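You operate a simulated robot arm through the tools that you are given. There is no shell and no other tool. Be economical: measure what you need, move in short steps, check, and stop when the job is done.

The job below is to be done with a simulated two-armed robot. You get a single attempt, and the scene is never put back.

TASK
Take the lid off the tin marked bands and lay it down on the top of the bench marked fittings.

Only the result counts: the job must be done as asked and must still hold three seconds after the hand-in. Knocking over, shifting, dropping, spilling or breaking anything else fails it. A push-on lid holds only when it is set on centred and level and pressed home; a screw cap is set on level and turned clockwise until tight.

THE ROBOT
Two 6-joint arms with two-finger parallel grippers on one trunk, on a base that drives. Base frame: it is fixed to the floor where the robot stands at the start and does not move with it; the origin is under the middle of the robot, x ahead of it, y to its left, z up; the surface under the hand at the start is at about z = 800. Lengths are in mm, angles in rad, forces in N, time in s.
The left shoulder is at the start at [60, 187, 1122], the right one opposite. With the tool pointing down near the work surface each hand reaches from about 220 to 620 mm from the robot's upright axis, wherever it stands, measured 20 degrees to its own side. Payload 1.57 kg a hand.
Tool frame (each hand has its own): the origin (TCP) lies between the finger pads and is the grasp point; the fingertips stand 30 mm ahead of it; z points along the fingers, y is the line along which they close. The gripper opens to 110 mm. The fingers are 24 mm wide and 12 mm thick; the gripper's body (48 by 112 mm) begins 78 mm behind the TCP.
Orientation is told as [roll, pitch, yaw] about the base's x, y, z axes, in that order, counted from this pose: with the fingers straight down and closing along the base's y, the tool's x points along the base's -x, its y along +y and its z along -z.

THE INTERFACE
- The arms move only by the tool apply_moves. It takes "left_steps", "right_steps" or both (then of equal length, played together; a hand with none holds still); each is a list of rows, each a list of 7 numbers: the shift along the base's x, y, z in mm, then the turn, a rotation vector about the base's x, y, z in rad, then the finger opening in mm, from 0 to 110. In form: [[dx, dy, dz, wx, wy, wz, grip], ...]. A call has 1 to 12 rows; each row shifts and turns the commanded pose from where the row before left it. A row lasts 0.2 s, in which the tool goes at most 50 mm and 0.15 rad; a call with a longer step from one row to the next is refused whole, and so is a gripper value outside its range. A pose out of reach is approached as far as the arm can. The call stops where the force on the tool passes 40 N (or 10 N more than at its start, if that is more) or the arm is blocked; 0.2 s more then pass. The fingers move at their own pace (about 153 mm/s each) and stop on an object; they squeeze with about 30 N. The grip force told is the motor's: it shows also when the fingers shut on nothing. Time passes only in rows, and 0.2 s behind the last, so rows that do not move let the fingers close. The reply holds the time, the measured pose of the TCP, the force on the tool along the base axes, the opening and the grip force, in the units named above and with some noise, with the torque about the TCP (base axes, N m) and any sound that the robot's microphone picked up.
- Cameras (640 x 400 px; columns grow to the right, rows downward): "scene" is now at [6.1, -13.8, 1653.9]; the picture's right is [-0.20, -0.98, 0.00], its down [-0.83, 0.17, -0.53] and it looks along [0.52, -0.10, -0.85] (base axes); focal length 281 px, centre (320, 200). "left" rides on the left gripper at [70, -16, -141] in its tool frame; the picture's right is [0.23, 0.97, 0.00], its down [-0.86, 0.20, -0.48] and it looks along [-0.47, 0.11, 0.88] (tool axes); focal length 222 px, centre (320, 200). "right" rides on the right gripper at [70, 16, -141] in its tool frame; the picture's right is [-0.23, 0.97, 0.00], its down [-0.86, -0.20, -0.48] and it looks along [-0.47, -0.11, 0.88] (tool axes); focal length 222 px, centre (320, 200). There is no depth. A picture from a camera that has moved, and an enlarged one, comes with that camera's place and axes in the base frame and with its lens.
- camera(camera): a new picture of that camera. It takes no simulated time.
- slide_trunk(by): slides the trunk up (or, below 0, down) by that many mm; the arms and the scene camera ride with it, the base frame stays. It gives what a move gives, with no picture.
- drive_base(legs): drives the robot by 1 to 6 legs, each [ahead, left, turn to the left] in mm, mm and rad, along the robot's own axes; the way and the turn of a leg run together, so that a leg with both is an arc; at most 1500 mm and 3.142 rad a leg. The arms and the cameras ride along, it lands a little off, and it stops where it bumps. It gives what a move gives.
- aim_head(pan, tilt): turns the head with the scene camera to pan (to the left, within 1.501 rad either way) and tilt (down, from -0.506 to 1.204), counted from straight ahead of the robot. It gives what a move gives.
- zoom(camera, box): a new picture of the part [left, top, right, bottom] of that camera's present view, enlarged. It takes no simulated time.
- sign_off(): hands the job in; it is judged then, once.

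Work in short steps. Places have to be worked out from the pictures, the camera data and where the tool is seen: move nearer, look again, correct. Check each grasp and each placing, and mend what went wrong. You have 120 turns and 92 pictures in all, those below and enlarged ones among them. Open the grippers and draw the arms clear of the work before you hand the job in, unless the task says otherwise; then end with one line.

The tools are called after ">>>" by a JSON object that holds its "fn" and its "kwargs". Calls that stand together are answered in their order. apply_moves: Moves the arms, as the interface text tells. Its arguments: {"type":"object","properties":{"left_steps":{"type":"array","items":{"type":"array","items":{"type":"number"}}},"right_steps":{"type":"array","items":{"type":"array","items":{"type":"number"}}}},"required":[]} The other tools are called the same way: slide_trunk (by) slides the trunk up or down; drive_base (legs) drives the base; aim_head (pan, tilt) turns the head that bears the scene camera; camera (camera) takes a picture; zoom (camera, box) takes an enlarged picture of a part of a camera's view; sign_off () hands the job in.

At the start:

```text
time_s: 0.0
left_position: [406.3, 4.7, 1078.4]
left_tool_rot: [0.001, -0.004, 0.001]
left_wrist_force: [-0.2, 0.3, -0.2]
left_wrist_torque: [-0.02, -0.02, 0.01]
left_opening: 109.8
left_gripper_force: 0.0
right_position: [302.0, -343.3, 1095.0]
right_tool_rot: [0.0, -0.001, 0.0]
right_wrist_force: [0.1, 0.8, 0.4]
right_wrist_torque: [0.05, -0.02, -0.02]
right_opening: 109.7
right_gripper_force: 0.1
trunk travel left (down, up): [-750.0, 240.0]
robot x, y, heading: [0.5, 0.5, 0.005]
head pan, tilt: [-0.199, 1.018]
```

scene: 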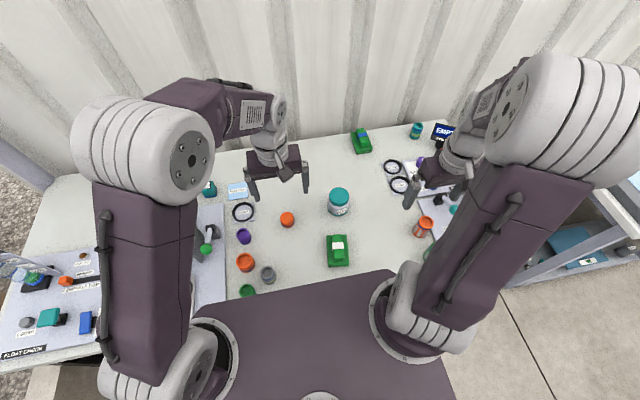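
right: 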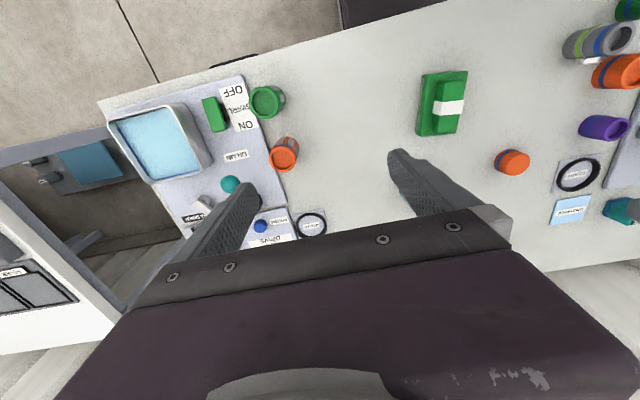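
left: 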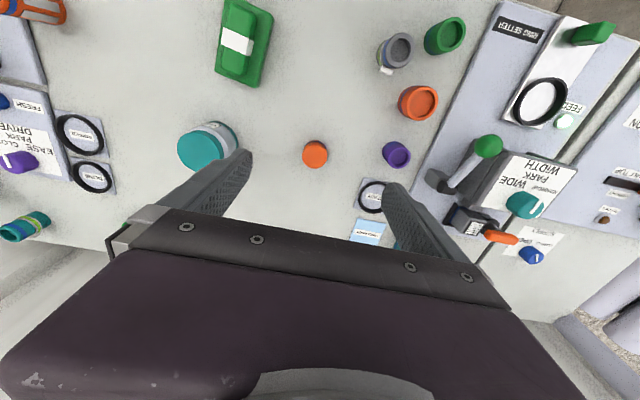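

I see a teal-lidded tin near the centre of the bench; I need to read labels. Zooming in on the tin and the surroundings.

>>> {"fn": "zoom", "kwargs": {"camera": "scene", "box": [280, 120, 440, 220]}}

>>> {"fn": "zoom", "kwargs": {"camera": "scene", "box": [400, 110, 640, 260]}}

>>> {"fn": "zoom", "kwargs": {"camera": "scene", "box": [0, 170, 290, 360]}}

```text
4.00 times, centred on (360, 170) of scene
camera zoom: at [6.1, -13.8, 1653.9], right [-0.2, -0.98, 0.0], down [-0.83, 0.17, -0.53], along [0.52, -0.1, -0.85], focal length 1123 px, centre (160, 320)
```

zoom: 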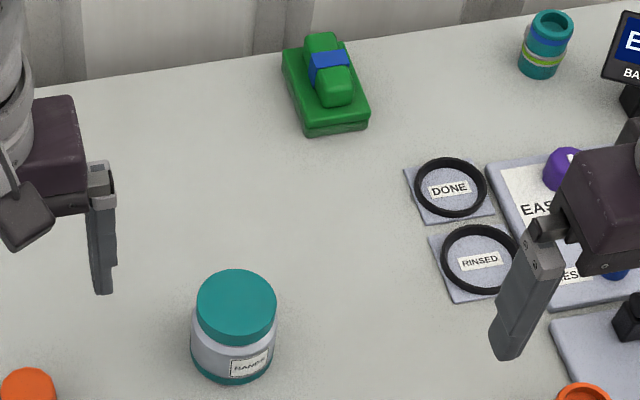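

```text
2.67 times, centred on (520, 185) of scene
camera zoom: at [6.1, -13.8, 1653.9], right [-0.2, -0.98, 0.0], down [-0.83, 0.17, -0.53], along [0.52, -0.1, -0.85], focal length 749 px, centre (-213, 240)
```

zoom: 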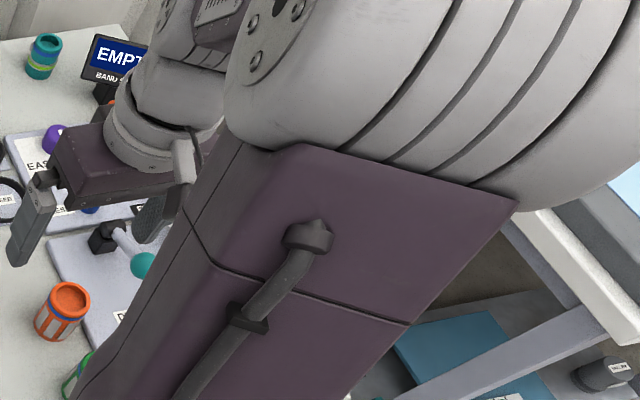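

```text
2.11 times, centred on (145, 265) of scene
camera zoom: at [6.1, -13.8, 1653.9], right [-0.2, -0.98, 0.0], down [-0.83, 0.17, -0.53], along [0.52, -0.1, -0.85], focal length 591 px, centre (688, 63)
```

zoom: 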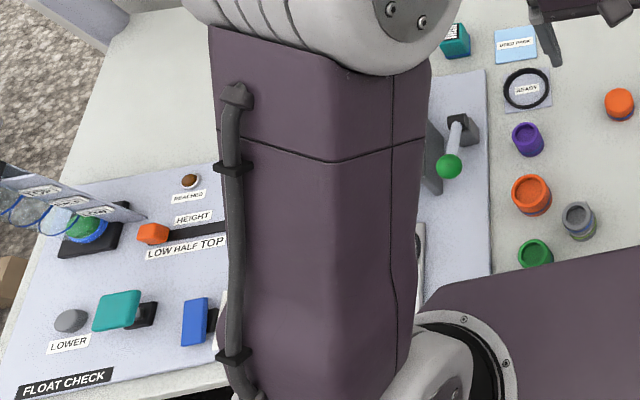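

The tin marked BANDS is found. Now I look around for the bench marked "fittings".

>>> {"fn": "aim_head", "kwargs": {"pan": -1.3, "tilt": 0.6}}

>>> {"fn": "camera", "kwargs": {"camera": "scene"}}

>>> {"fn": "aim_head", "kwargs": {"pan": 1.3, "tilt": 0.6}}

>>> {"fn": "camera", "kwargs": {"camera": "scene"}}

```text
time_s: 1.3
left_position: [407.4, 4.8, 1077.6]
left_tool_rot: [0.0, -0.002, 0.0]
left_wrist_force: [-0.7, -0.4, -1.3]
left_wrist_torque: [0.01, 0.01, -0.02]
left_opening: 110.0
left_gripper_force: 0.1
right_position: [301.9, -344.2, 1095.7]
right_tool_rot: [0.001, 0.0, 0.0]
right_wrist_force: [-0.2, -0.1, 0.2]
right_wrist_torque: [0.02, 0.04, 0.0]
right_opening: 110.0
right_gripper_force: 0.1
trunk travel left (down, up): [-750.0, 240.0]
robot x, y, heading: [-2.5, -1.9, -0.002]
head pan, tilt: [-1.3, 0.6]
```

```text
85 pictures are left
camera scene: at [-37.4, -85.4, 1687.1], right [-0.96, -0.27, 0.0], down [-0.15, 0.54, -0.82], along [0.22, -0.79, -0.57], focal length 281 px, centre (320, 200)
```

scene: 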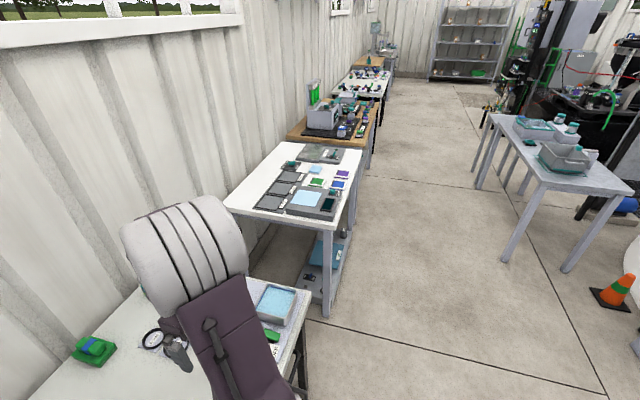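

```text
time_s: 3.7
left_position: [405.3, 4.4, 1077.6]
left_tool_rot: [0.0, -0.004, -0.001]
left_wrist_force: [-0.1, 0.5, 0.2]
left_wrist_torque: [0.0, -0.03, 0.01]
left_opening: 110.0
left_gripper_force: 0.0
right_position: [301.2, -345.0, 1094.2]
right_tool_rot: [-0.001, 0.002, 0.0]
right_wrist_force: [-0.5, -0.1, -0.1]
right_wrist_torque: [-0.01, 0.01, 0.0]
right_opening: 109.9
right_gripper_force: 0.1
trunk travel left (down, up): [-750.0, 240.0]
robot x, y, heading: [1.4, -0.6, 0.002]
head pan, tilt: [1.3, 0.6]
```

```text
84 pictures are left
camera scene: at [-37.4, 84.9, 1687.1], right [0.96, -0.27, 0.0], down [-0.15, -0.54, -0.83], along [0.22, 0.8, -0.56], focal length 281 px, centre (320, 200)
```

scene: 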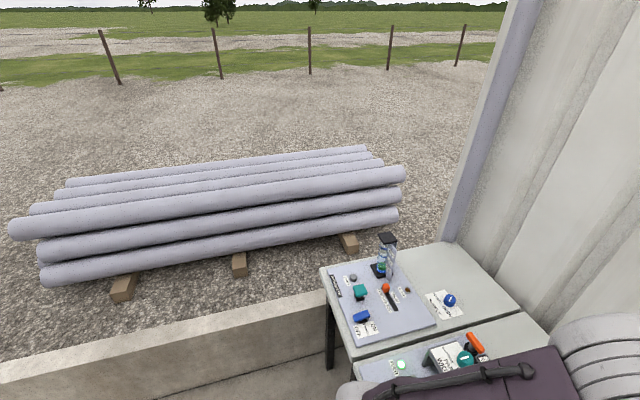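

Several benches along the wall to the right. I turn back and zoom for bench markings.

>>> {"fn": "aim_head", "kwargs": {"pan": -1.3, "tilt": 0.6}}

>>> {"fn": "zoom", "kwargs": {"camera": "scene", "box": [210, 130, 370, 230]}}

>>> {"fn": "zoom", "kwargs": {"camera": "scene", "box": [280, 40, 408, 120]}}

>>> {"fn": "zoom", "kwargs": {"camera": "scene", "box": [480, 100, 640, 200]}}

>>> {"fn": "zoom", "kwargs": {"camera": "scene", "box": [200, 200, 360, 300]}}

```text
time_s: 6.0
left_position: [406.6, 5.1, 1078.5]
left_tool_rot: [-0.001, -0.003, 0.0]
left_wrist_force: [0.1, 0.3, -0.3]
left_wrist_torque: [-0.01, -0.01, 0.05]
left_opening: 109.8
left_gripper_force: 0.2
right_position: [301.3, -345.7, 1095.2]
right_tool_rot: [-0.001, 0.0, 0.001]
right_wrist_force: [0.1, -0.8, 0.5]
right_wrist_torque: [0.01, 0.03, 0.01]
right_opening: 110.4
right_gripper_force: 0.0
trunk travel left (down, up): [-750.0, 240.0]
robot x, y, heading: [-0.6, -2.9, 0.0]
head pan, tilt: [-1.3, 0.6]
```

```text
4.00 times, centred on (290, 180) of scene
camera zoom: at [-37.4, -85.5, 1687.1], right [-0.96, -0.27, 0.0], down [-0.15, 0.54, -0.83], along [0.22, -0.8, -0.56], focal length 1123 px, centre (440, 280)
```

zoom: 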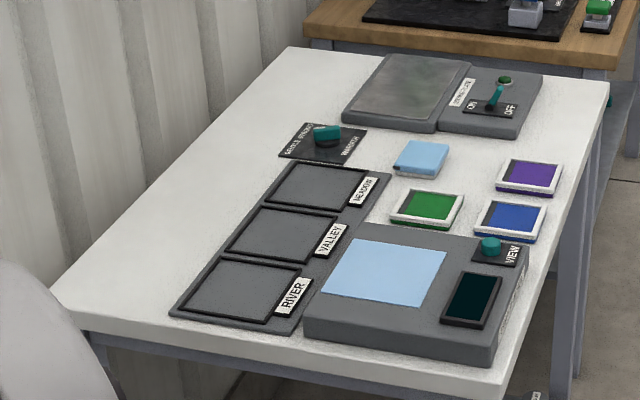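

```text
5.00 times, centred on (344, 80) of scene
camera zoom: at [-37.4, -85.5, 1687.1], right [-0.96, -0.27, 0.0], down [-0.15, 0.54, -0.83], along [0.22, -0.8, -0.56], focal length 1404 px, centre (200, 800)
```

zoom: 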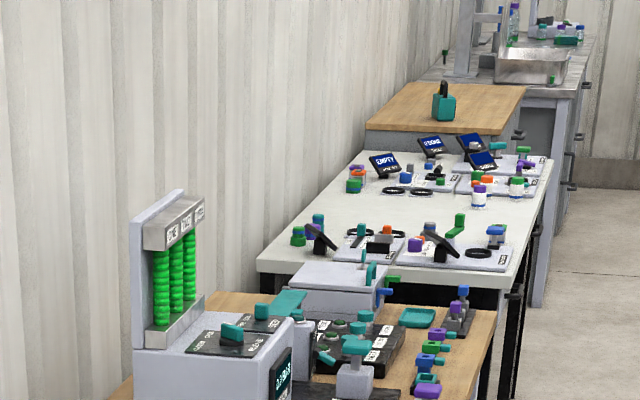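

```text
4.00 times, centred on (560, 150) of scene
camera zoom: at [-37.4, -85.5, 1687.1], right [-0.96, -0.27, 0.0], down [-0.15, 0.54, -0.83], along [0.22, -0.8, -0.56], focal length 1123 px, centre (-640, 400)
```

zoom: 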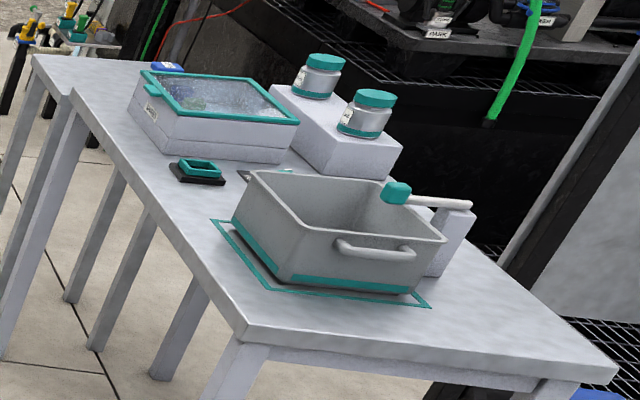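

```text
4.00 times, centred on (280, 250) of scene
camera zoom: at [-37.4, -85.5, 1687.1], right [-0.96, -0.27, 0.0], down [-0.15, 0.54, -0.83], along [0.22, -0.8, -0.56], focal length 1123 px, centre (480, 0)
```

zoom: 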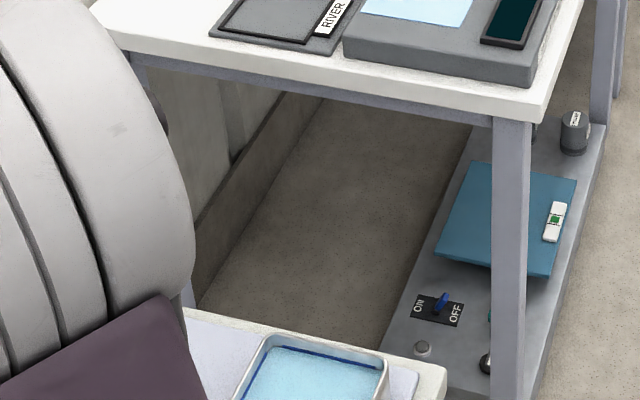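

No bench name visible yet; it may be on front edges. First I bring the right hand above the BANDS tin (est. x≈486, y≈-173) at a safe height, with the left hand moved away.

>>> {"fn": "aim_head", "kwargs": {"pan": -0.2, "tilt": 1.0}}

>>> {"fn": "apply_moves", "kwargs": {"left_steps": [[-20, 40, 0, 0, 0, 0, 110], [-20, 40, 0, 0, 0, 0, 110], [-20, 40, 0, 0, 0, 0, 110], [0, 30, 0, 0, 0, 0, 110], [0, 0, 0, 0, 0, 0, 110], [0, 0, 0, 0, 0, 0, 110]], "right_steps": [[0, 0, 0, 0, 0, 0, 110], [30, 30, 0, 0, 0, 0, 110], [30, 35, 0, 0, 0, 0, 110], [35, 35, 0, 0, 0, 0, 110], [35, 35, 0, 0, 0, 0, 110], [20, 35, 0, 0, 0, 0, 110]]}}

>>> {"fn": "camera", "kwargs": {"camera": "right"}}

>>> {"fn": "camera", "kwargs": {"camera": "scene"}}

```text
time_s: 7.3
left_position: [406.8, 5.0, 1077.9]
left_tool_rot: [0.0, -0.002, 0.001]
left_wrist_force: [-0.1, -1.0, 0.2]
left_wrist_torque: [-0.01, 0.0, -0.03]
left_opening: 110.1
left_gripper_force: 0.2
right_position: [303.9, -344.3, 1094.7]
right_tool_rot: [0.001, -0.001, 0.0]
right_wrist_force: [-0.8, -0.3, 0.2]
right_wrist_torque: [0.01, 0.03, 0.0]
right_opening: 110.0
right_gripper_force: 0.1
trunk travel left (down, up): [-750.0, 240.0]
robot x, y, heading: [0.5, -1.4, -0.002]
head pan, tilt: [-0.201, 1.0]
```

```text
time_s: 8.7
left_position: [347.2, 156.4, 1077.4]
left_tool_rot: [-0.002, -0.001, 0.0]
left_wrist_force: [-0.1, -0.1, 0.6]
left_wrist_torque: [0.01, 0.01, -0.02]
left_opening: 109.8
left_gripper_force: 0.1
right_position: [452.6, -171.7, 1097.2]
right_tool_rot: [-0.002, 0.001, 0.0]
right_wrist_force: [0.0, 0.3, -0.7]
right_wrist_torque: [-0.02, 0.02, -0.01]
right_opening: 110.0
right_gripper_force: 0.1
trunk travel left (down, up): [-750.0, 240.0]
robot x, y, heading: [0.3, 0.5, -0.002]
head pan, tilt: [-0.201, 1.0]
```

```text
79 pictures are left
camera right: at [382.6, -155.3, 1238.5], right [0.23, 0.97, 0.0], down [0.86, -0.2, 0.48], along [0.47, -0.11, -0.88], focal length 222 px, centre (320, 200)
```

right: 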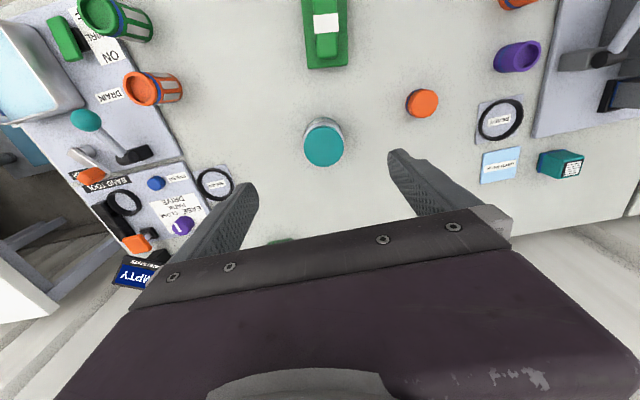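

```text
78 pictures are left
camera scene: at [7.7, -12.7, 1655.1], right [-0.2, -0.98, 0.0], down [-0.82, 0.17, -0.54], along [0.53, -0.11, -0.84], focal length 281 px, centre (320, 200)
```

scene: 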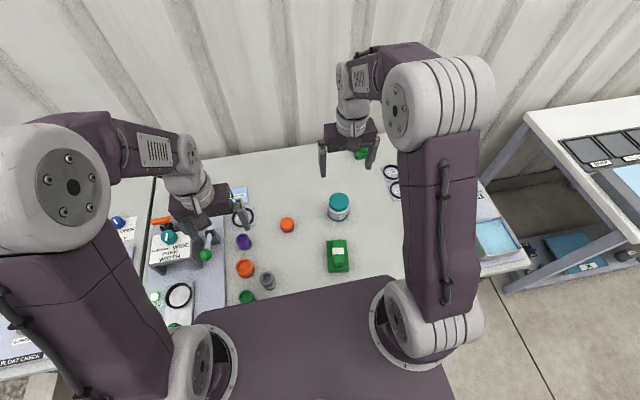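

Triangulating: lid top near (471, -170, ~895). Zooming on the tin for lid type and thickness.

>>> {"fn": "zoom", "kwargs": {"camera": "scene", "box": [308, 180, 372, 220]}}

>>> {"fn": "zoom", "kwargs": {"camera": "right", "box": [276, 105, 372, 165]}}

```text
10.00 times, centred on (340, 200) of scene
camera zoom: at [7.7, -12.7, 1655.1], right [-0.2, -0.98, 0.0], down [-0.82, 0.17, -0.54], along [0.53, -0.11, -0.84], focal length 2808 px, centre (120, 200)
```

zoom: 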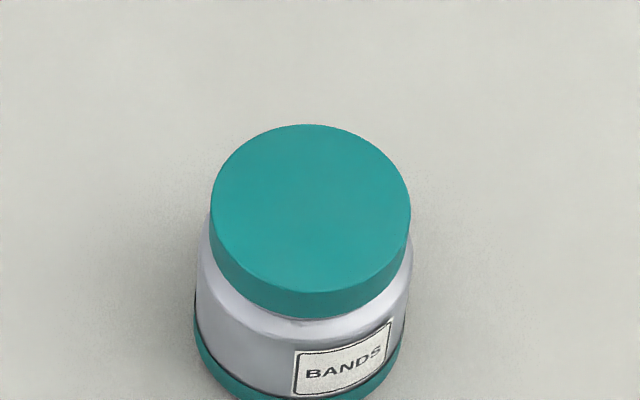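

```text
6.67 times, centred on (324, 135) of right
camera zoom: at [382.6, -155.3, 1238.5], right [0.23, 0.97, 0.0], down [0.86, -0.2, 0.48], along [0.47, -0.11, -0.88], focal length 1481 px, centre (293, 633)
```

zoom: 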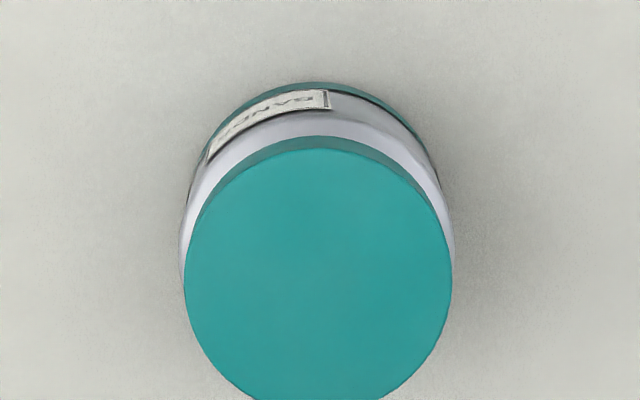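

Lid ≈63 mm wide, top z≈890, ~16 mm thick, at about (475, -171). I come down above it with the hand and re-check.

>>> {"fn": "apply_moves", "kwargs": {"right_steps": [[22, 0, -30, 0, 0, 0, 110], [0, 0, -40, 0, 0, 0, 110], [0, 0, -40, 0, 0, 0, 110], [0, 0, -30, 0, 0, 0, 110], [0, 0, 0, 0, 0, 0, 110]]}}

>>> {"fn": "camera", "kwargs": {"camera": "right"}}

>>> {"fn": "zoom", "kwargs": {"camera": "scene", "box": [292, 150, 388, 210]}}

```text
time_s: 9.9
left_position: [346.2, 156.1, 1076.8]
left_tool_rot: [-0.001, -0.001, 0.001]
left_wrist_force: [0.3, 0.1, -0.4]
left_wrist_torque: [0.02, -0.01, 0.03]
left_opening: 110.1
left_gripper_force: 0.0
right_position: [473.5, -174.9, 957.9]
right_tool_rot: [0.0, 0.002, 0.0]
right_wrist_force: [0.6, 0.3, 0.4]
right_wrist_torque: [-0.03, 0.01, -0.01]
right_opening: 110.0
right_gripper_force: 0.0
trunk travel left (down, up): [-750.0, 240.0]
robot x, y, heading: [-3.2, 2.9, -0.003]
head pan, tilt: [-0.201, 1.0]
```

```text
75 pictures are left
camera right: at [403.8, -157.6, 1098.7], right [0.23, 0.97, 0.0], down [0.85, -0.2, 0.48], along [0.47, -0.11, -0.88], focal length 222 px, centre (320, 200)
```

right: 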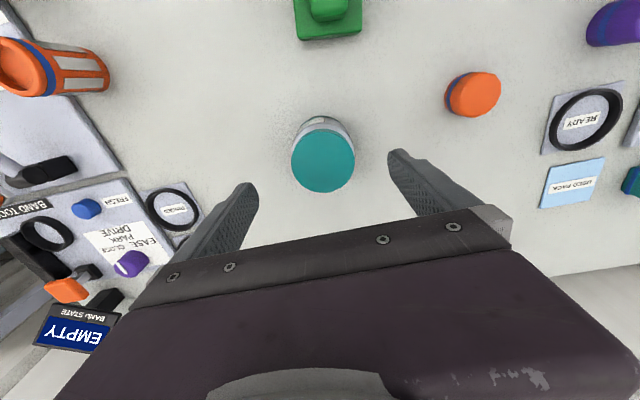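

```text
6.67 times, centred on (340, 180) of scene
camera zoom: at [6.4, -13.8, 1655.1], right [-0.2, -0.98, 0.0], down [-0.82, 0.17, -0.54], along [0.53, -0.11, -0.84], focal length 1872 px, centre (187, 333)
```

zoom: 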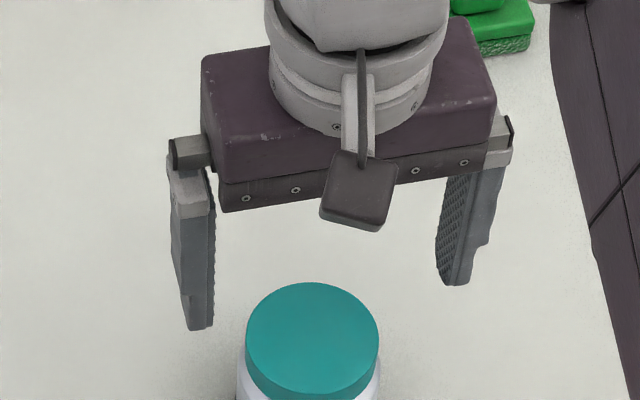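

Lid centre ≈(474, -172), top ≈885–888. I lower 40 mm more and look at finger tips against the lid.

>>> {"fn": "apply_moves", "kwargs": {"right_steps": [[0, 3, -20, 0, 0, 0, 110], [0, 0, -20, 0, 0, 0, 110], [0, 0, 0, 0, 0, 0, 110]]}}

>>> {"fn": "zoom", "kwargs": {"camera": "right", "box": [160, 75, 480, 275]}}

>>> {"fn": "zoom", "kwargs": {"camera": "scene", "box": [292, 165, 388, 225]}}

```text
time_s: 10.7
left_position: [347.0, 155.3, 1077.8]
left_tool_rot: [-0.001, 0.0, -0.002]
left_wrist_force: [1.0, -0.2, -0.2]
left_wrist_torque: [0.01, 0.02, -0.03]
left_opening: 109.8
left_gripper_force: 0.2
right_position: [474.1, -171.0, 915.7]
right_tool_rot: [0.0, 0.0, 0.001]
right_wrist_force: [-0.6, 0.5, 0.7]
right_wrist_torque: [0.0, 0.03, 0.0]
right_opening: 110.0
right_gripper_force: 0.0
trunk travel left (down, up): [-750.0, 240.0]
robot x, y, heading: [0.8, 2.6, 0.005]
head pan, tilt: [-0.201, 1.0]
```

```text
2.00 times, centred on (320, 175) of right
camera zoom: at [404.5, -154.2, 1057.1], right [0.23, 0.97, 0.0], down [0.86, -0.2, 0.48], along [0.47, -0.11, -0.88], focal length 444 px, centre (320, 250)
```

zoom: 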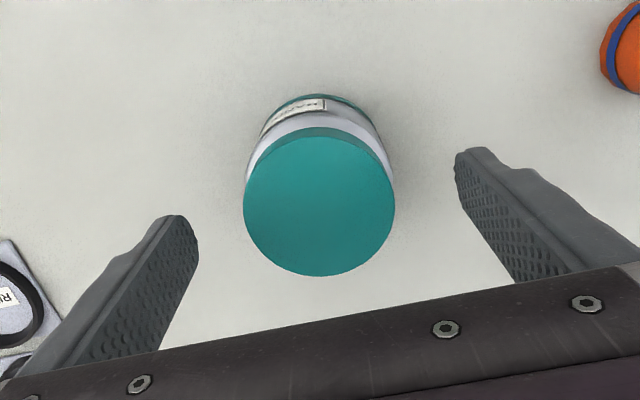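

```text
6.67 times, centred on (340, 195) of scene
camera zoom: at [6.8, -14.1, 1655.1], right [-0.2, -0.98, 0.0], down [-0.82, 0.17, -0.54], along [0.53, -0.11, -0.84], focal length 1872 px, centre (187, 233)
```

zoom: 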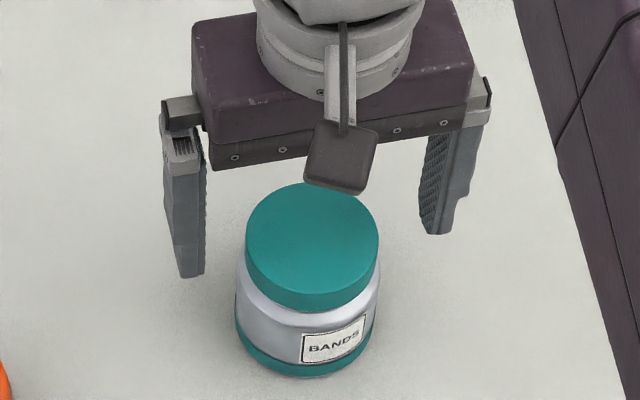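

Fingers straddle the lid centred; tips now at ~886, about the lid top. I lower 11 mm so the tips cover the lid side only (872–888), then close.

>>> {"fn": "apply_moves", "kwargs": {"right_steps": [[0, -0.7, -11, 0, 0, 0, 110], [0, 0, 0, 0, 0, 0, 90], [0, 0, 0, 0, 0, 0, 72], [0, 0, 0, 0, 0, 0, 66]]}}

>>> {"fn": "zoom", "kwargs": {"camera": "right", "box": [160, 75, 480, 275]}}

>>> {"fn": "zoom", "kwargs": {"camera": "scene", "box": [308, 175, 372, 215]}}

```text
time_s: 11.7
left_position: [347.0, 155.2, 1076.9]
left_tool_rot: [0.0, -0.001, 0.0]
left_wrist_force: [-0.7, -0.1, 0.1]
left_wrist_torque: [0.0, -0.01, 0.02]
left_opening: 110.0
left_gripper_force: 0.0
right_position: [473.8, -172.1, 904.3]
right_tool_rot: [0.0, 0.001, 0.001]
right_wrist_force: [-0.1, 0.2, 0.9]
right_wrist_torque: [0.03, -0.01, -0.01]
right_opening: 69.3
right_gripper_force: 30.4
trunk travel left (down, up): [-750.0, 240.0]
robot x, y, heading: [1.8, 1.2, 0.0]
head pan, tilt: [-0.201, 1.0]
```

```text
2.00 times, centred on (320, 175) of right
camera zoom: at [404.5, -155.1, 1046.1], right [0.23, 0.97, 0.0], down [0.86, -0.2, 0.48], along [0.47, -0.11, -0.88], focal length 444 px, centre (320, 250)
```

zoom: 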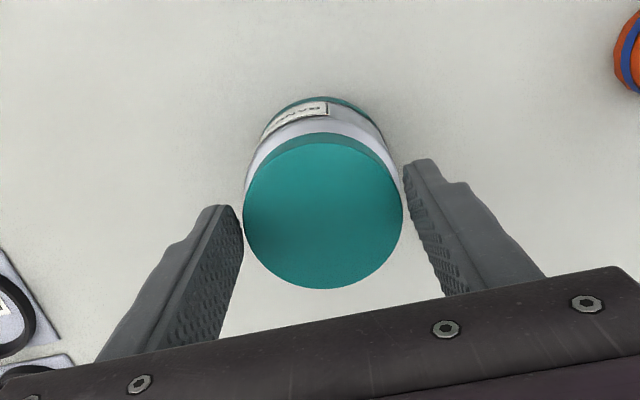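

```text
10.00 times, centred on (340, 195) of scene
camera zoom: at [7.1, -14.1, 1655.1], right [-0.2, -0.98, 0.0], down [-0.82, 0.17, -0.54], along [0.53, -0.11, -0.84], focal length 2808 px, centre (120, 250)
```

zoom: 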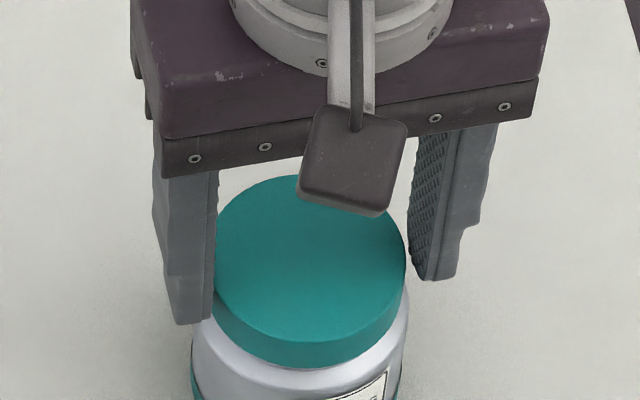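

Opening stopped at 69 mm with 30 N: the lid is held on its rim. I make the grip firm and lift a few millimetres, watching force and height.

>>> {"fn": "apply_moves", "kwargs": {"right_steps": [[0, 0, 0, 0, 0, 0, 50], [0, 0, 0, 0, 0, 0, 50], [0, 0, 2, 0, 0, 0, 50], [0, 0, 2, 0, 0, 0, 50], [0, 0, 0, 0, 0, 0, 50]]}}

>>> {"fn": "zoom", "kwargs": {"camera": "scene", "box": [308, 175, 372, 215]}}

```text
time_s: 12.9
left_position: [346.9, 155.3, 1077.8]
left_tool_rot: [0.0, 0.002, 0.0]
left_wrist_force: [-0.5, -0.3, 0.3]
left_wrist_torque: [0.02, -0.01, 0.0]
left_opening: 109.8
left_gripper_force: 0.0
right_position: [474.7, -171.8, 907.7]
right_tool_rot: [0.001, 0.0, 0.0]
right_wrist_force: [-0.7, 0.1, -0.8]
right_wrist_torque: [0.0, -0.01, 0.03]
right_opening: 69.4
right_gripper_force: 30.2
trunk travel left (down, up): [-750.0, 240.0]
robot x, y, heading: [-3.7, 1.4, -0.003]
head pan, tilt: [-0.201, 1.0]
```

```text
10.00 times, centred on (340, 195) of scene
camera zoom: at [7.5, -14.2, 1655.1], right [-0.2, -0.98, 0.0], down [-0.82, 0.17, -0.54], along [0.53, -0.11, -0.84], focal length 2808 px, centre (120, 250)
```

zoom: 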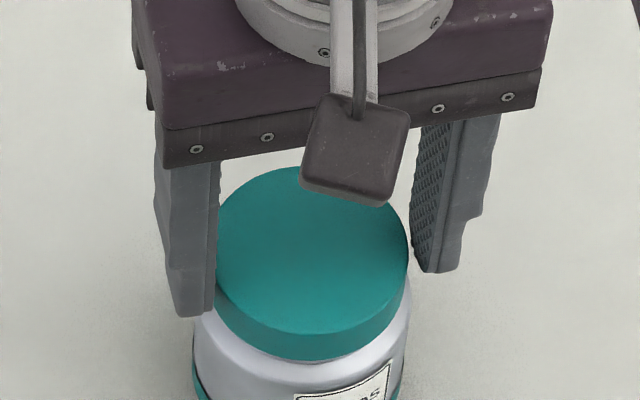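

The lid moved but perhaps the whole tin with it; I check the tin's foot.

>>> {"fn": "zoom", "kwargs": {"camera": "scene", "box": [300, 190, 380, 240]}}

>>> {"fn": "zoom", "kwargs": {"camera": "right", "box": [240, 90, 400, 190]}}

```text
8.00 times, centred on (340, 215) of scene
camera zoom: at [7.5, -14.2, 1655.1], right [-0.2, -0.98, 0.0], down [-0.82, 0.17, -0.54], along [0.53, -0.11, -0.84], focal length 2246 px, centre (160, 80)
```

zoom: 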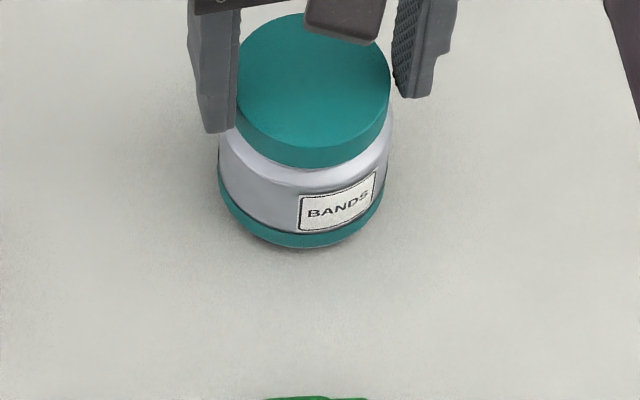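

```text
4.00 times, centred on (320, 140) of right
camera zoom: at [404.7, -155.6, 1050.5], right [0.23, 0.97, 0.0], down [0.86, -0.2, 0.48], along [0.47, -0.11, -0.88], focal length 888 px, centre (320, 440)
```

zoom: 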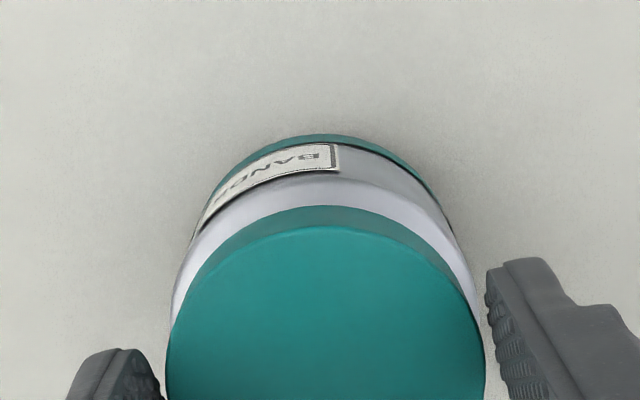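

The whole tin rose with the lid (weight barely visible), so the body must be held with the left hand. I set the tin back down and inspect the green object in the left arm's approach path.

>>> {"fn": "apply_moves", "kwargs": {"right_steps": [[0, 0, -2, 0, 0, 0, 50], [0, 0, -1.7, 0, 0, 0, 50], [0, 0, 0, 0, 0, 0, 50]]}}

>>> {"fn": "zoom", "kwargs": {"camera": "scene", "box": [260, 180, 420, 280]}}

>>> {"fn": "camera", "kwargs": {"camera": "left"}}

```text
time_s: 13.7
left_position: [346.7, 156.1, 1076.4]
left_tool_rot: [0.001, -0.002, -0.001]
left_wrist_force: [0.3, 0.0, -0.6]
left_wrist_torque: [-0.02, 0.0, 0.0]
left_opening: 110.0
left_gripper_force: 0.0
right_position: [474.9, -171.4, 904.2]
right_tool_rot: [0.0, -0.001, 0.0]
right_wrist_force: [-0.6, -0.6, -0.3]
right_wrist_torque: [0.01, -0.02, 0.01]
right_opening: 69.1
right_gripper_force: 29.5
trunk travel left (down, up): [-750.0, 240.0]
robot x, y, heading: [1.9, 0.3, -0.001]
head pan, tilt: [-0.201, 1.0]
```

```text
4.00 times, centred on (340, 230) of scene
camera zoom: at [7.1, -14.2, 1655.1], right [-0.2, -0.98, 0.0], down [-0.82, 0.17, -0.54], along [0.53, -0.11, -0.84], focal length 1123 px, centre (240, 80)
```

zoom: 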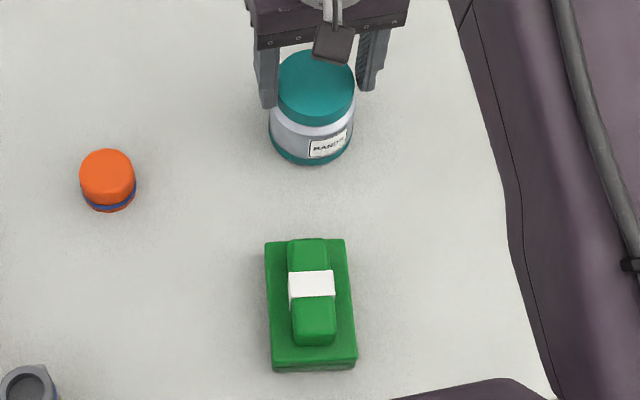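

```text
65 pictures are left
camera left: at [277.2, 138.1, 1217.9], right [-0.23, 0.97, 0.0], down [0.85, 0.2, 0.48], along [0.47, 0.11, -0.88], focal length 222 px, centre (320, 200)
```

left: 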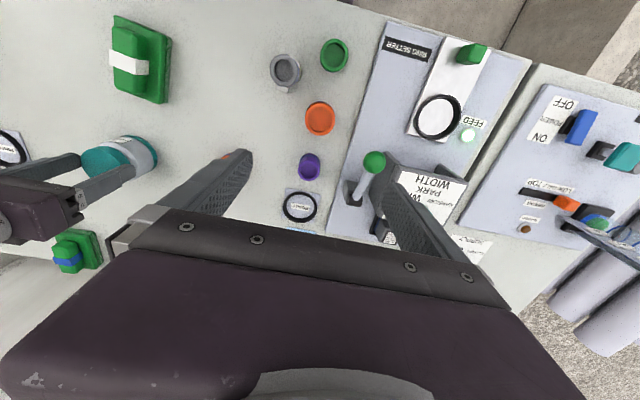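

Bench z≈800; tin centre (475,-172), height ~88 mm. Plan: left hand comes from the robot's side, fingers 50° below horizontal, gripping the tin body low while the right holds the lid. First I tilt the left hand and move part-way.

>>> {"fn": "apply_moves", "kwargs": {"left_steps": [[0, -20, 0, 0, -0.14, 0, 110], [0, -20, 0, 0, -0.14, 0, 110], [0, -30, 0, 0, -0.14, 0, 110], [0, -30, 0, 0, -0.14, 0, 110], [0, -30, 0, 0, -0.138, 0, 110], [5, -35, -10, 0, 0, 0, 110], [0, -35, -20, 0, 0, 0, 110], [0, -30, -20, 0, 0, 0, 110], [0, 0, 0, 0, 0, 0, 110]]}}

>>> {"fn": "camera", "kwargs": {"camera": "scene"}}

>>> {"fn": "camera", "kwargs": {"camera": "left"}}

```text
time_s: 15.7
left_position: [355.8, -81.8, 1030.9]
left_tool_rot: [-0.001, -0.7, 0.0]
left_wrist_force: [0.1, 0.3, -0.5]
left_wrist_torque: [0.03, 0.01, -0.01]
left_opening: 110.0
left_gripper_force: 0.1
left hand out of reach, approached as far as the arm can: row 4, 5
right_position: [474.3, -173.3, 905.7]
right_tool_rot: [-0.001, 0.001, -0.001]
right_wrist_force: [0.0, 0.0, -0.5]
right_wrist_torque: [0.0, 0.01, 0.0]
right_opening: 69.0
right_gripper_force: 30.3
trunk travel left (down, up): [-750.0, 240.0]
robot x, y, heading: [-2.0, 0.1, -0.001]
head pan, tilt: [-0.201, 1.0]
```

```text
64 pictures are left
camera scene: at [7.1, -13.4, 1655.1], right [-0.2, -0.98, 0.0], down [-0.82, 0.17, -0.54], along [0.53, -0.11, -0.84], focal length 281 px, centre (320, 200)
```

scene: 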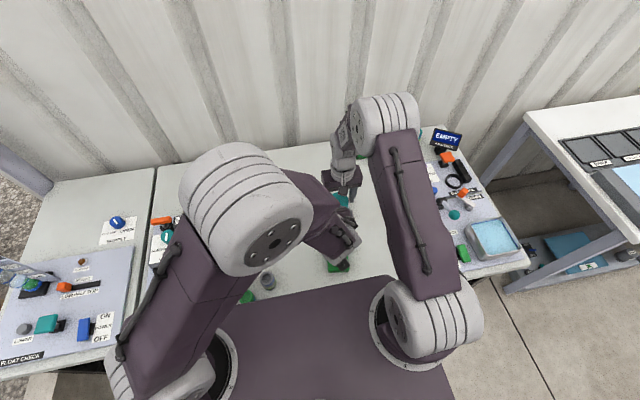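

```text
63 pictures are left
camera left: at [211.2, -98.2, 1093.4], right [-0.17, 0.97, -0.15], down [0.35, 0.2, 0.92], along [0.92, 0.11, -0.37], focal length 222 px, centre (320, 200)
```

left: 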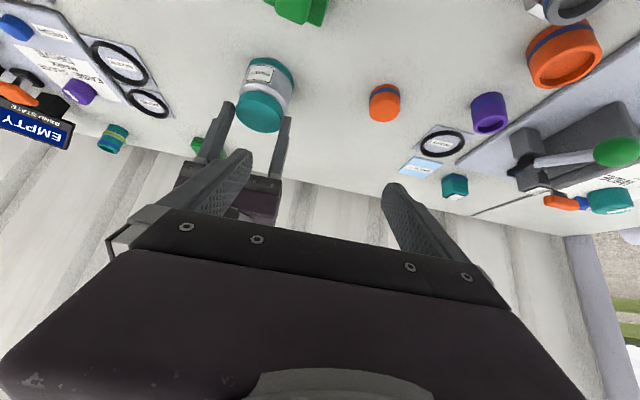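

The left arm reaches this pose. Moving on to the pre-grasp position, backed off 110 mm from the tin.

>>> {"fn": "apply_moves", "kwargs": {"left_steps": [[5, -30, -20, 0, 0, 0, 110], [5, -30, -25, 0, 0, 0, 110], [10, -30, -30, 0, 0, 0, 110], [16, 0, -34, 0, 0, 0, 110], [0, 0, 0, 0, 0, 0, 110]]}}

>>> {"fn": "camera", "kwargs": {"camera": "left"}}

>>> {"fn": "zoom", "kwargs": {"camera": "scene", "box": [240, 90, 400, 290]}}

>>> {"fn": "camera", "kwargs": {"camera": "right"}}

```text
time_s: 16.9
left_position: [392.5, -169.3, 921.1]
left_tool_rot: [-0.001, -0.7, -0.003]
left_wrist_force: [-1.2, 0.4, -0.3]
left_wrist_torque: [-0.02, -0.02, 0.01]
left_opening: 110.1
left_gripper_force: 0.1
right_position: [474.8, -171.4, 904.2]
right_tool_rot: [0.001, 0.0, 0.003]
right_wrist_force: [1.4, 0.0, -1.3]
right_wrist_torque: [0.02, 0.0, 0.02]
right_opening: 68.8
right_gripper_force: 30.3
trunk travel left (down, up): [-750.0, 240.0]
robot x, y, heading: [-2.3, -2.3, 0.002]
head pan, tilt: [-0.201, 1.0]
```

```text
62 pictures are left
camera left: at [248.6, -187.0, 983.8], right [-0.17, 0.97, -0.15], down [0.35, 0.2, 0.92], along [0.92, 0.11, -0.37], focal length 222 px, centre (320, 200)
```

left: 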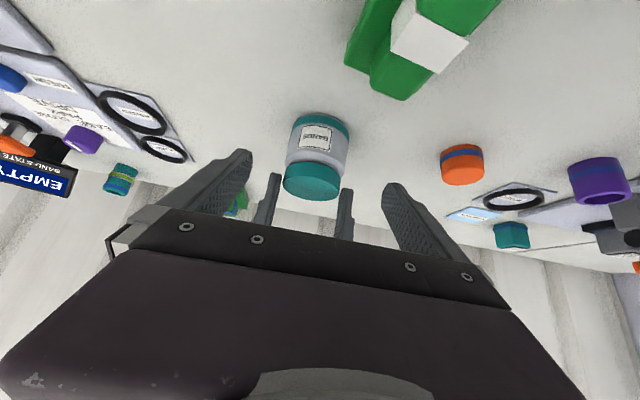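

```text
2.00 times, centred on (320, 190) of scene
camera zoom: at [7.4, -14.2, 1655.0], right [-0.2, -0.98, 0.0], down [-0.82, 0.17, -0.54], along [0.53, -0.11, -0.84], focal length 562 px, centre (320, 220)
```

zoom: 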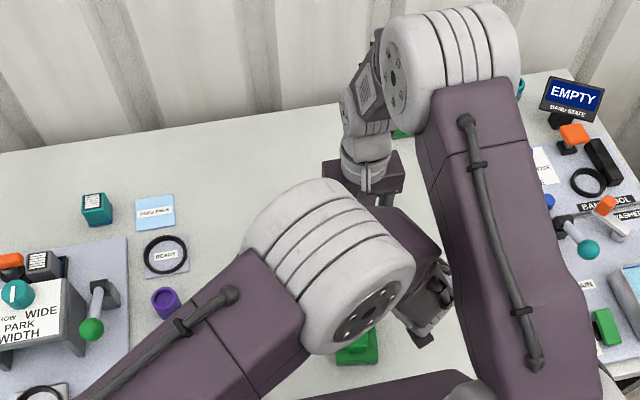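

```text
60 pictures are left
camera right: at [404.9, -154.8, 1046.2], right [0.23, 0.97, 0.0], down [0.86, -0.2, 0.48], along [0.47, -0.11, -0.88], focal length 222 px, centre (320, 200)
```

right: 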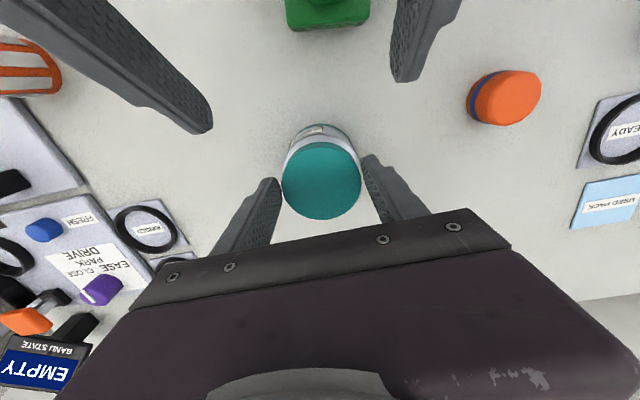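

Left fingers straddle the tin's line and clear the right hand. I advance 65 mm along the finger direction.

>>> {"fn": "apply_moves", "kwargs": {"left_steps": [[13, -1.5, -16, 0, 0, 0, 110], [14, -1, -17, 0, 0, 0, 110], [15, 0, -17, 0, 0, 0, 110], [0, 0, 0, 0, 0, 0, 110]]}}

>>> {"fn": "camera", "kwargs": {"camera": "left"}}

>>> {"fn": "camera", "kwargs": {"camera": "right"}}

>>> {"fn": "zoom", "kwargs": {"camera": "scene", "box": [280, 120, 440, 220]}}

```text
time_s: 17.9
left_position: [435.2, -171.6, 872.8]
left_tool_rot: [0.001, -0.699, 0.001]
left_wrist_force: [-0.6, 0.0, 0.5]
left_wrist_torque: [-0.04, -0.02, 0.0]
left_opening: 110.2
left_gripper_force: 0.1
right_position: [474.4, -172.5, 904.1]
right_tool_rot: [-0.001, -0.001, 0.001]
right_wrist_force: [-0.6, 0.1, -1.1]
right_wrist_torque: [-0.01, 0.05, 0.03]
right_opening: 68.5
right_gripper_force: 30.4
trunk travel left (down, up): [-750.0, 240.0]
robot x, y, heading: [0.5, -0.1, 0.0]
head pan, tilt: [-0.201, 1.0]
```

```text
59 pictures are left
camera left: at [290.5, -189.4, 934.1], right [-0.17, 0.97, -0.15], down [0.35, 0.2, 0.92], along [0.92, 0.11, -0.37], focal length 222 px, centre (320, 200)
```

left: 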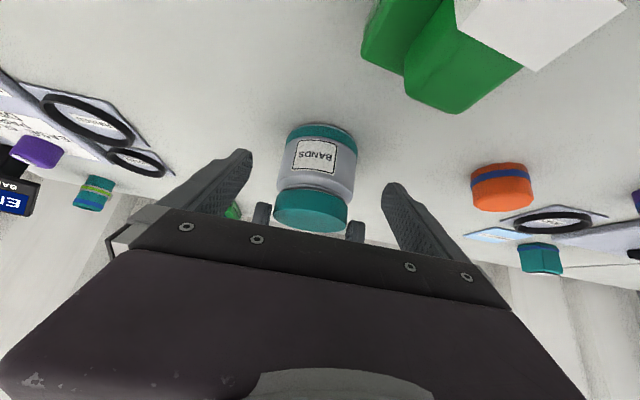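

```text
58 pictures are left
camera right: at [404.8, -155.5, 1046.2], right [0.23, 0.97, 0.0], down [0.86, -0.2, 0.48], along [0.47, -0.11, -0.88], focal length 222 px, centre (320, 200)
```

right: 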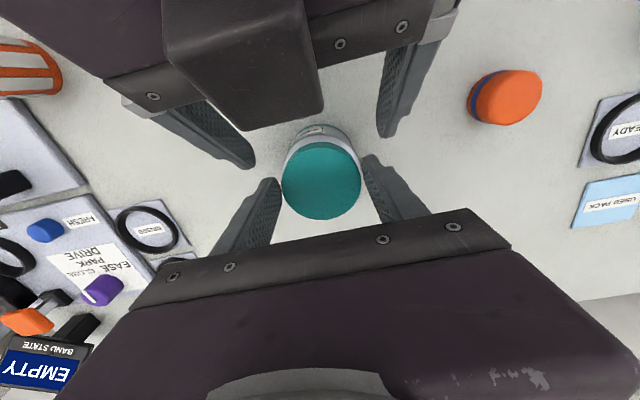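

```text
4.00 times, centred on (360, 170) of scene
camera zoom: at [7.1, -14.2, 1655.1], right [-0.2, -0.98, 0.0], down [-0.82, 0.17, -0.54], along [0.53, -0.11, -0.84], focal length 1123 px, centre (160, 320)
```

zoom: 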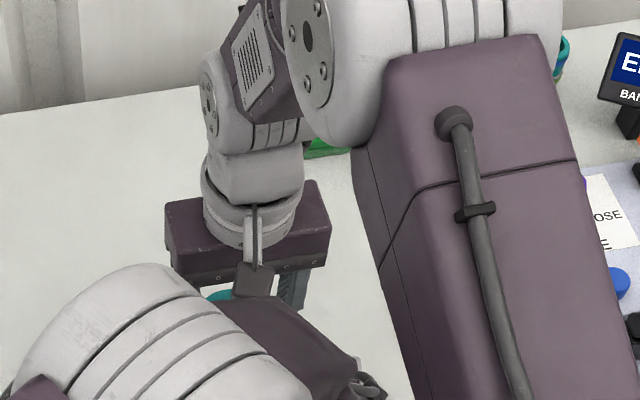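

An unexpected dark block on top of the left hand shows in the right camera; I check the clearance between it and the right hand.

>>> {"fn": "zoom", "kwargs": {"camera": "scene", "box": [318, 180, 382, 220]}}

>>> {"fn": "zoom", "kwargs": {"camera": "right", "box": [100, 0, 484, 200]}}

```text
10.00 times, centred on (350, 200) of scene
camera zoom: at [7.1, -14.2, 1655.1], right [-0.2, -0.98, 0.0], down [-0.82, 0.17, -0.54], along [0.53, -0.11, -0.84], focal length 2808 px, centre (20, 200)
```

zoom: 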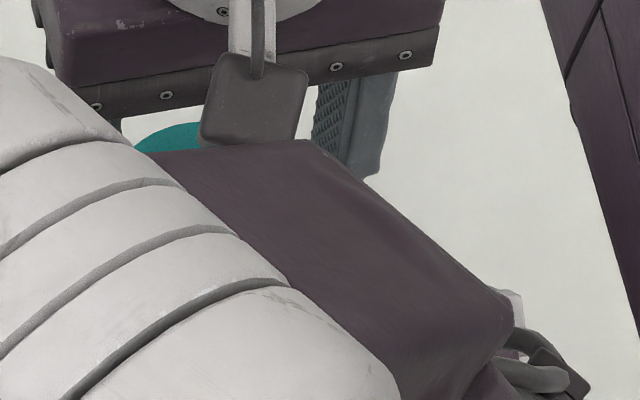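

```text
1.67 times, centred on (292, 100) of right
camera zoom: at [404.8, -155.5, 1046.2], right [0.23, 0.97, 0.0], down [0.86, -0.2, 0.48], along [0.47, -0.11, -0.88], focal length 370 px, centre (367, 367)
```

zoom: 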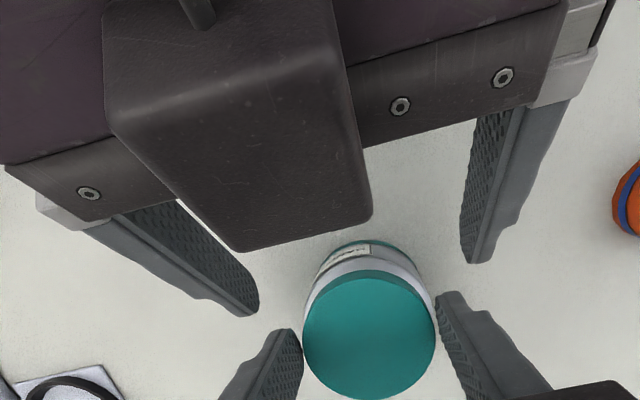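

The block seems to be a housing on the left hand that stays below and in front of the right hand's body; the remaining 45 mm should clear. I advance slowly with force stop active.

>>> {"fn": "apply_moves", "kwargs": {"left_steps": [[7, -0.4, -9, 0, 0, 0, 110], [7, 0, -9, 0, 0, 0, 110], [0, 0, 0, 0, 0, 0, 110]]}}

>>> {"fn": "camera", "kwargs": {"camera": "right"}}

>>> {"fn": "camera", "kwargs": {"camera": "left"}}

```text
time_s: 18.7
left_position: [448.0, -171.7, 853.3]
left_tool_rot: [0.001, -0.698, -0.001]
left_wrist_force: [-0.3, 0.5, 0.5]
left_wrist_torque: [0.04, 0.01, 0.04]
left_opening: 109.9
left_gripper_force: 0.0
right_position: [473.9, -172.3, 903.6]
right_tool_rot: [0.0, 0.002, 0.0]
right_wrist_force: [0.6, -0.2, -1.2]
right_wrist_torque: [-0.01, 0.01, 0.01]
right_opening: 68.3
right_gripper_force: 29.5
trunk travel left (down, up): [-750.0, 240.0]
robot x, y, heading: [-1.0, -1.1, -0.0]
head pan, tilt: [-0.201, 1.0]
```

```text
54 pictures are left
camera right: at [404.9, -155.6, 1046.2], right [0.23, 0.97, 0.0], down [0.86, -0.2, 0.48], along [0.47, -0.11, -0.88], focal length 222 px, centre (320, 200)
```

right: 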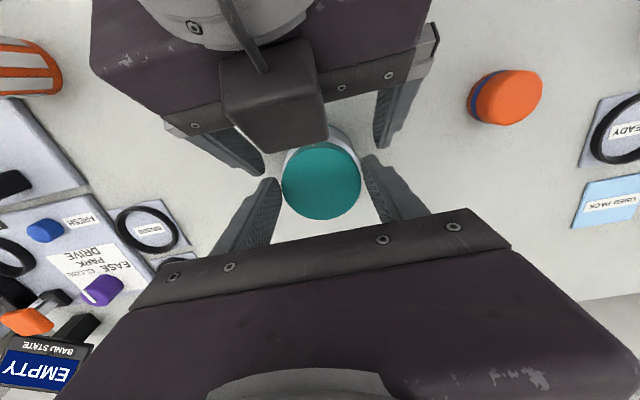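

```text
53 pictures are left
camera left: at [304.7, -189.9, 915.6], right [-0.17, 0.97, -0.15], down [0.35, 0.2, 0.92], along [0.92, 0.11, -0.37], focal length 222 px, centre (320, 200)
```

left: 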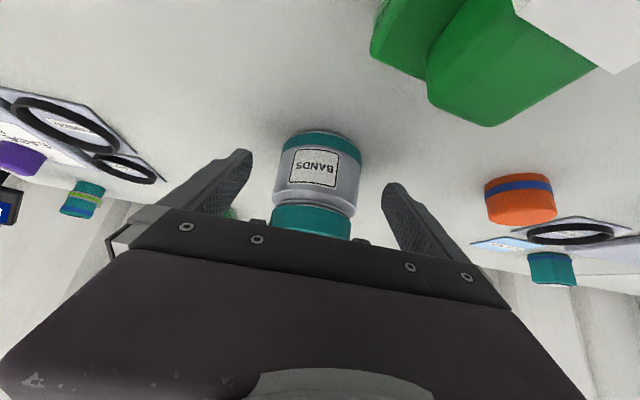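

Still clear everywhere. Last advance to (463, -172, 838), then close on the tin body.

>>> {"fn": "apply_moves", "kwargs": {"left_steps": [[8, 0, -8, 0, 0, 0, 110], [7, 0, -7, 0, 0, 0, 110], [0, 0, 0, 0, 0, 0, 90], [0, 0, 0, 0, 0, 0, 80], [0, 0, 0, 0, 0, 0, 74]]}}

>>> {"fn": "camera", "kwargs": {"camera": "right"}}

>>> {"fn": "camera", "kwargs": {"camera": "left"}}

```text
time_s: 19.9
left_position: [464.5, -173.1, 838.1]
left_tool_rot: [-0.001, -0.698, 0.001]
left_wrist_force: [0.1, -0.2, -0.2]
left_wrist_torque: [-0.01, -0.02, 0.02]
left_opening: 73.9
left_gripper_force: 0.1
right_position: [474.9, -171.6, 904.3]
right_tool_rot: [0.001, 0.0, -0.002]
right_wrist_force: [-0.1, -0.1, -0.8]
right_wrist_torque: [0.0, 0.02, 0.0]
right_opening: 68.4
right_gripper_force: 29.9
trunk travel left (down, up): [-750.0, 240.0]
robot x, y, heading: [-0.1, -0.0, 0.001]
head pan, tilt: [-0.201, 1.0]
```

```text
52 pictures are left
camera right: at [405.0, -155.5, 1046.1], right [0.23, 0.97, 0.0], down [0.86, -0.2, 0.48], along [0.47, -0.11, -0.88], focal length 222 px, centre (320, 200)
```

right: 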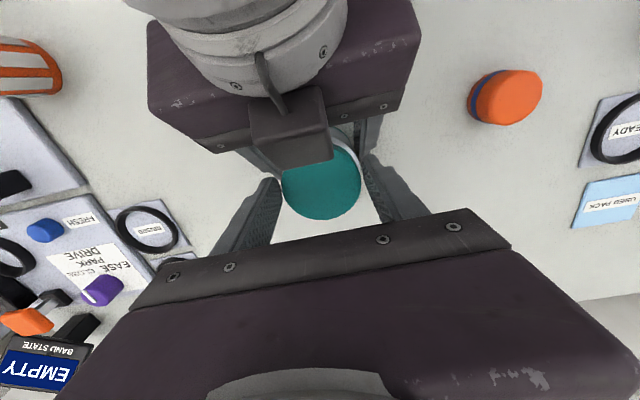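

```text
51 pictures are left
camera left: at [319.0, -189.7, 900.6], right [-0.17, 0.97, -0.15], down [0.35, 0.2, 0.92], along [0.92, 0.11, -0.37], focal length 222 px, centre (320, 200)
```

left: 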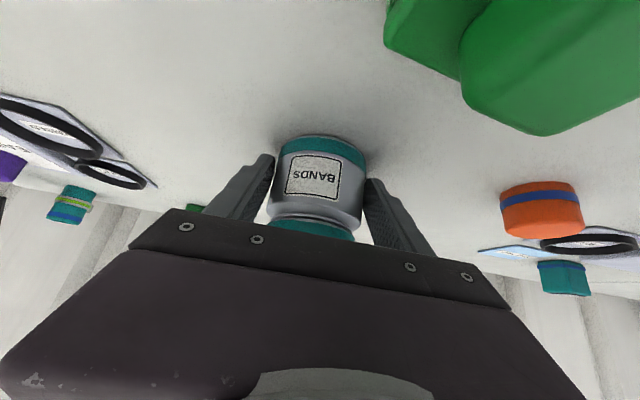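

Well centred with 74 mm opening; I close firmly on the body, then pull the lid straight up in small steps.

>>> {"fn": "apply_moves", "kwargs": {"left_steps": [[0, 0, 0, 0, 0, 0, 66], [0, 0, 0, 0, 0, 0, 55], [0, 0, 0, 0, 0, 0, 50], [0, 0, 0, 0, 0, 0, 50]], "right_steps": [[0, 0, 0, 0, 0, 0, 50], [0, 0, 0, 0, 0, 0, 50], [0, 0, 0, 0, 0, 0, 50], [0, 0, 0, 0, 0, 0, 50]]}}

>>> {"fn": "apply_moves", "kwargs": {"left_steps": [[0, 0, 0, 0, 0, 0, 50], [0, 0, 0, 0, 0, 0, 50], [0, 0, 0, 0, 0, 0, 50]], "right_steps": [[0, 0, 1.5, 0, 0, 0, 50], [0, 0, 1.5, 0, 0, 0, 50], [0, 0, 0, 0, 0, 0, 50]]}}

>>> {"fn": "zoom", "kwargs": {"camera": "left", "box": [224, 120, 416, 240]}}

```text
time_s: 20.9
left_position: [463.1, -171.8, 838.2]
left_tool_rot: [-0.001, -0.698, 0.001]
left_wrist_force: [0.6, -0.5, 0.9]
left_wrist_torque: [0.01, -0.02, -0.01]
left_opening: 71.2
left_gripper_force: 30.4
right_position: [475.5, -172.4, 904.3]
right_tool_rot: [-0.001, 0.001, 0.001]
right_wrist_force: [0.2, 0.6, -1.4]
right_wrist_torque: [-0.02, 0.01, 0.0]
right_opening: 68.4
right_gripper_force: 30.1
trunk travel left (down, up): [-750.0, 240.0]
robot x, y, heading: [-0.2, 1.9, -0.004]
head pan, tilt: [-0.201, 1.0]
```

```text
time_s: 21.7
left_position: [462.8, -171.8, 838.5]
left_tool_rot: [0.0, -0.699, 0.001]
left_wrist_force: [-3.8, 6.7, 14.5]
left_wrist_torque: [-0.18, -0.26, -0.18]
left_opening: 71.2
left_gripper_force: 29.7
right_position: [474.9, -172.4, 906.4]
right_tool_rot: [-0.001, 0.001, 0.001]
right_wrist_force: [4.4, -7.4, -15.0]
right_wrist_torque: [-0.24, -0.11, 0.26]
right_opening: 67.9
right_gripper_force: 30.2
trunk travel left (down, up): [-750.0, 240.0]
robot x, y, heading: [0.5, 5.7, -0.001]
head pan, tilt: [-0.201, 1.0]
```

```text
3.33 times, centred on (320, 180) of left
camera zoom: at [319.3, -189.7, 900.8], right [-0.17, 0.97, -0.15], down [0.35, 0.2, 0.92], along [0.92, 0.11, -0.37], focal length 740 px, centre (320, 267)
```

zoom: 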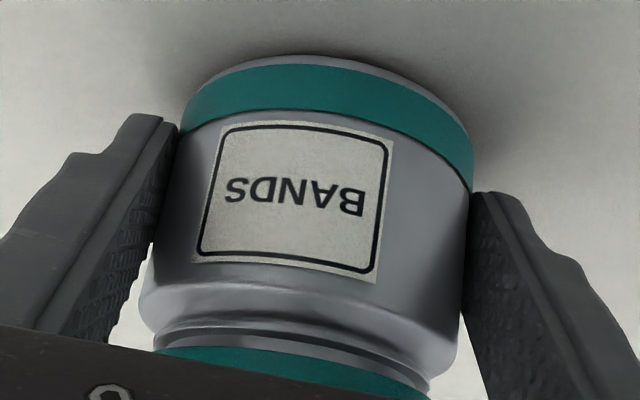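

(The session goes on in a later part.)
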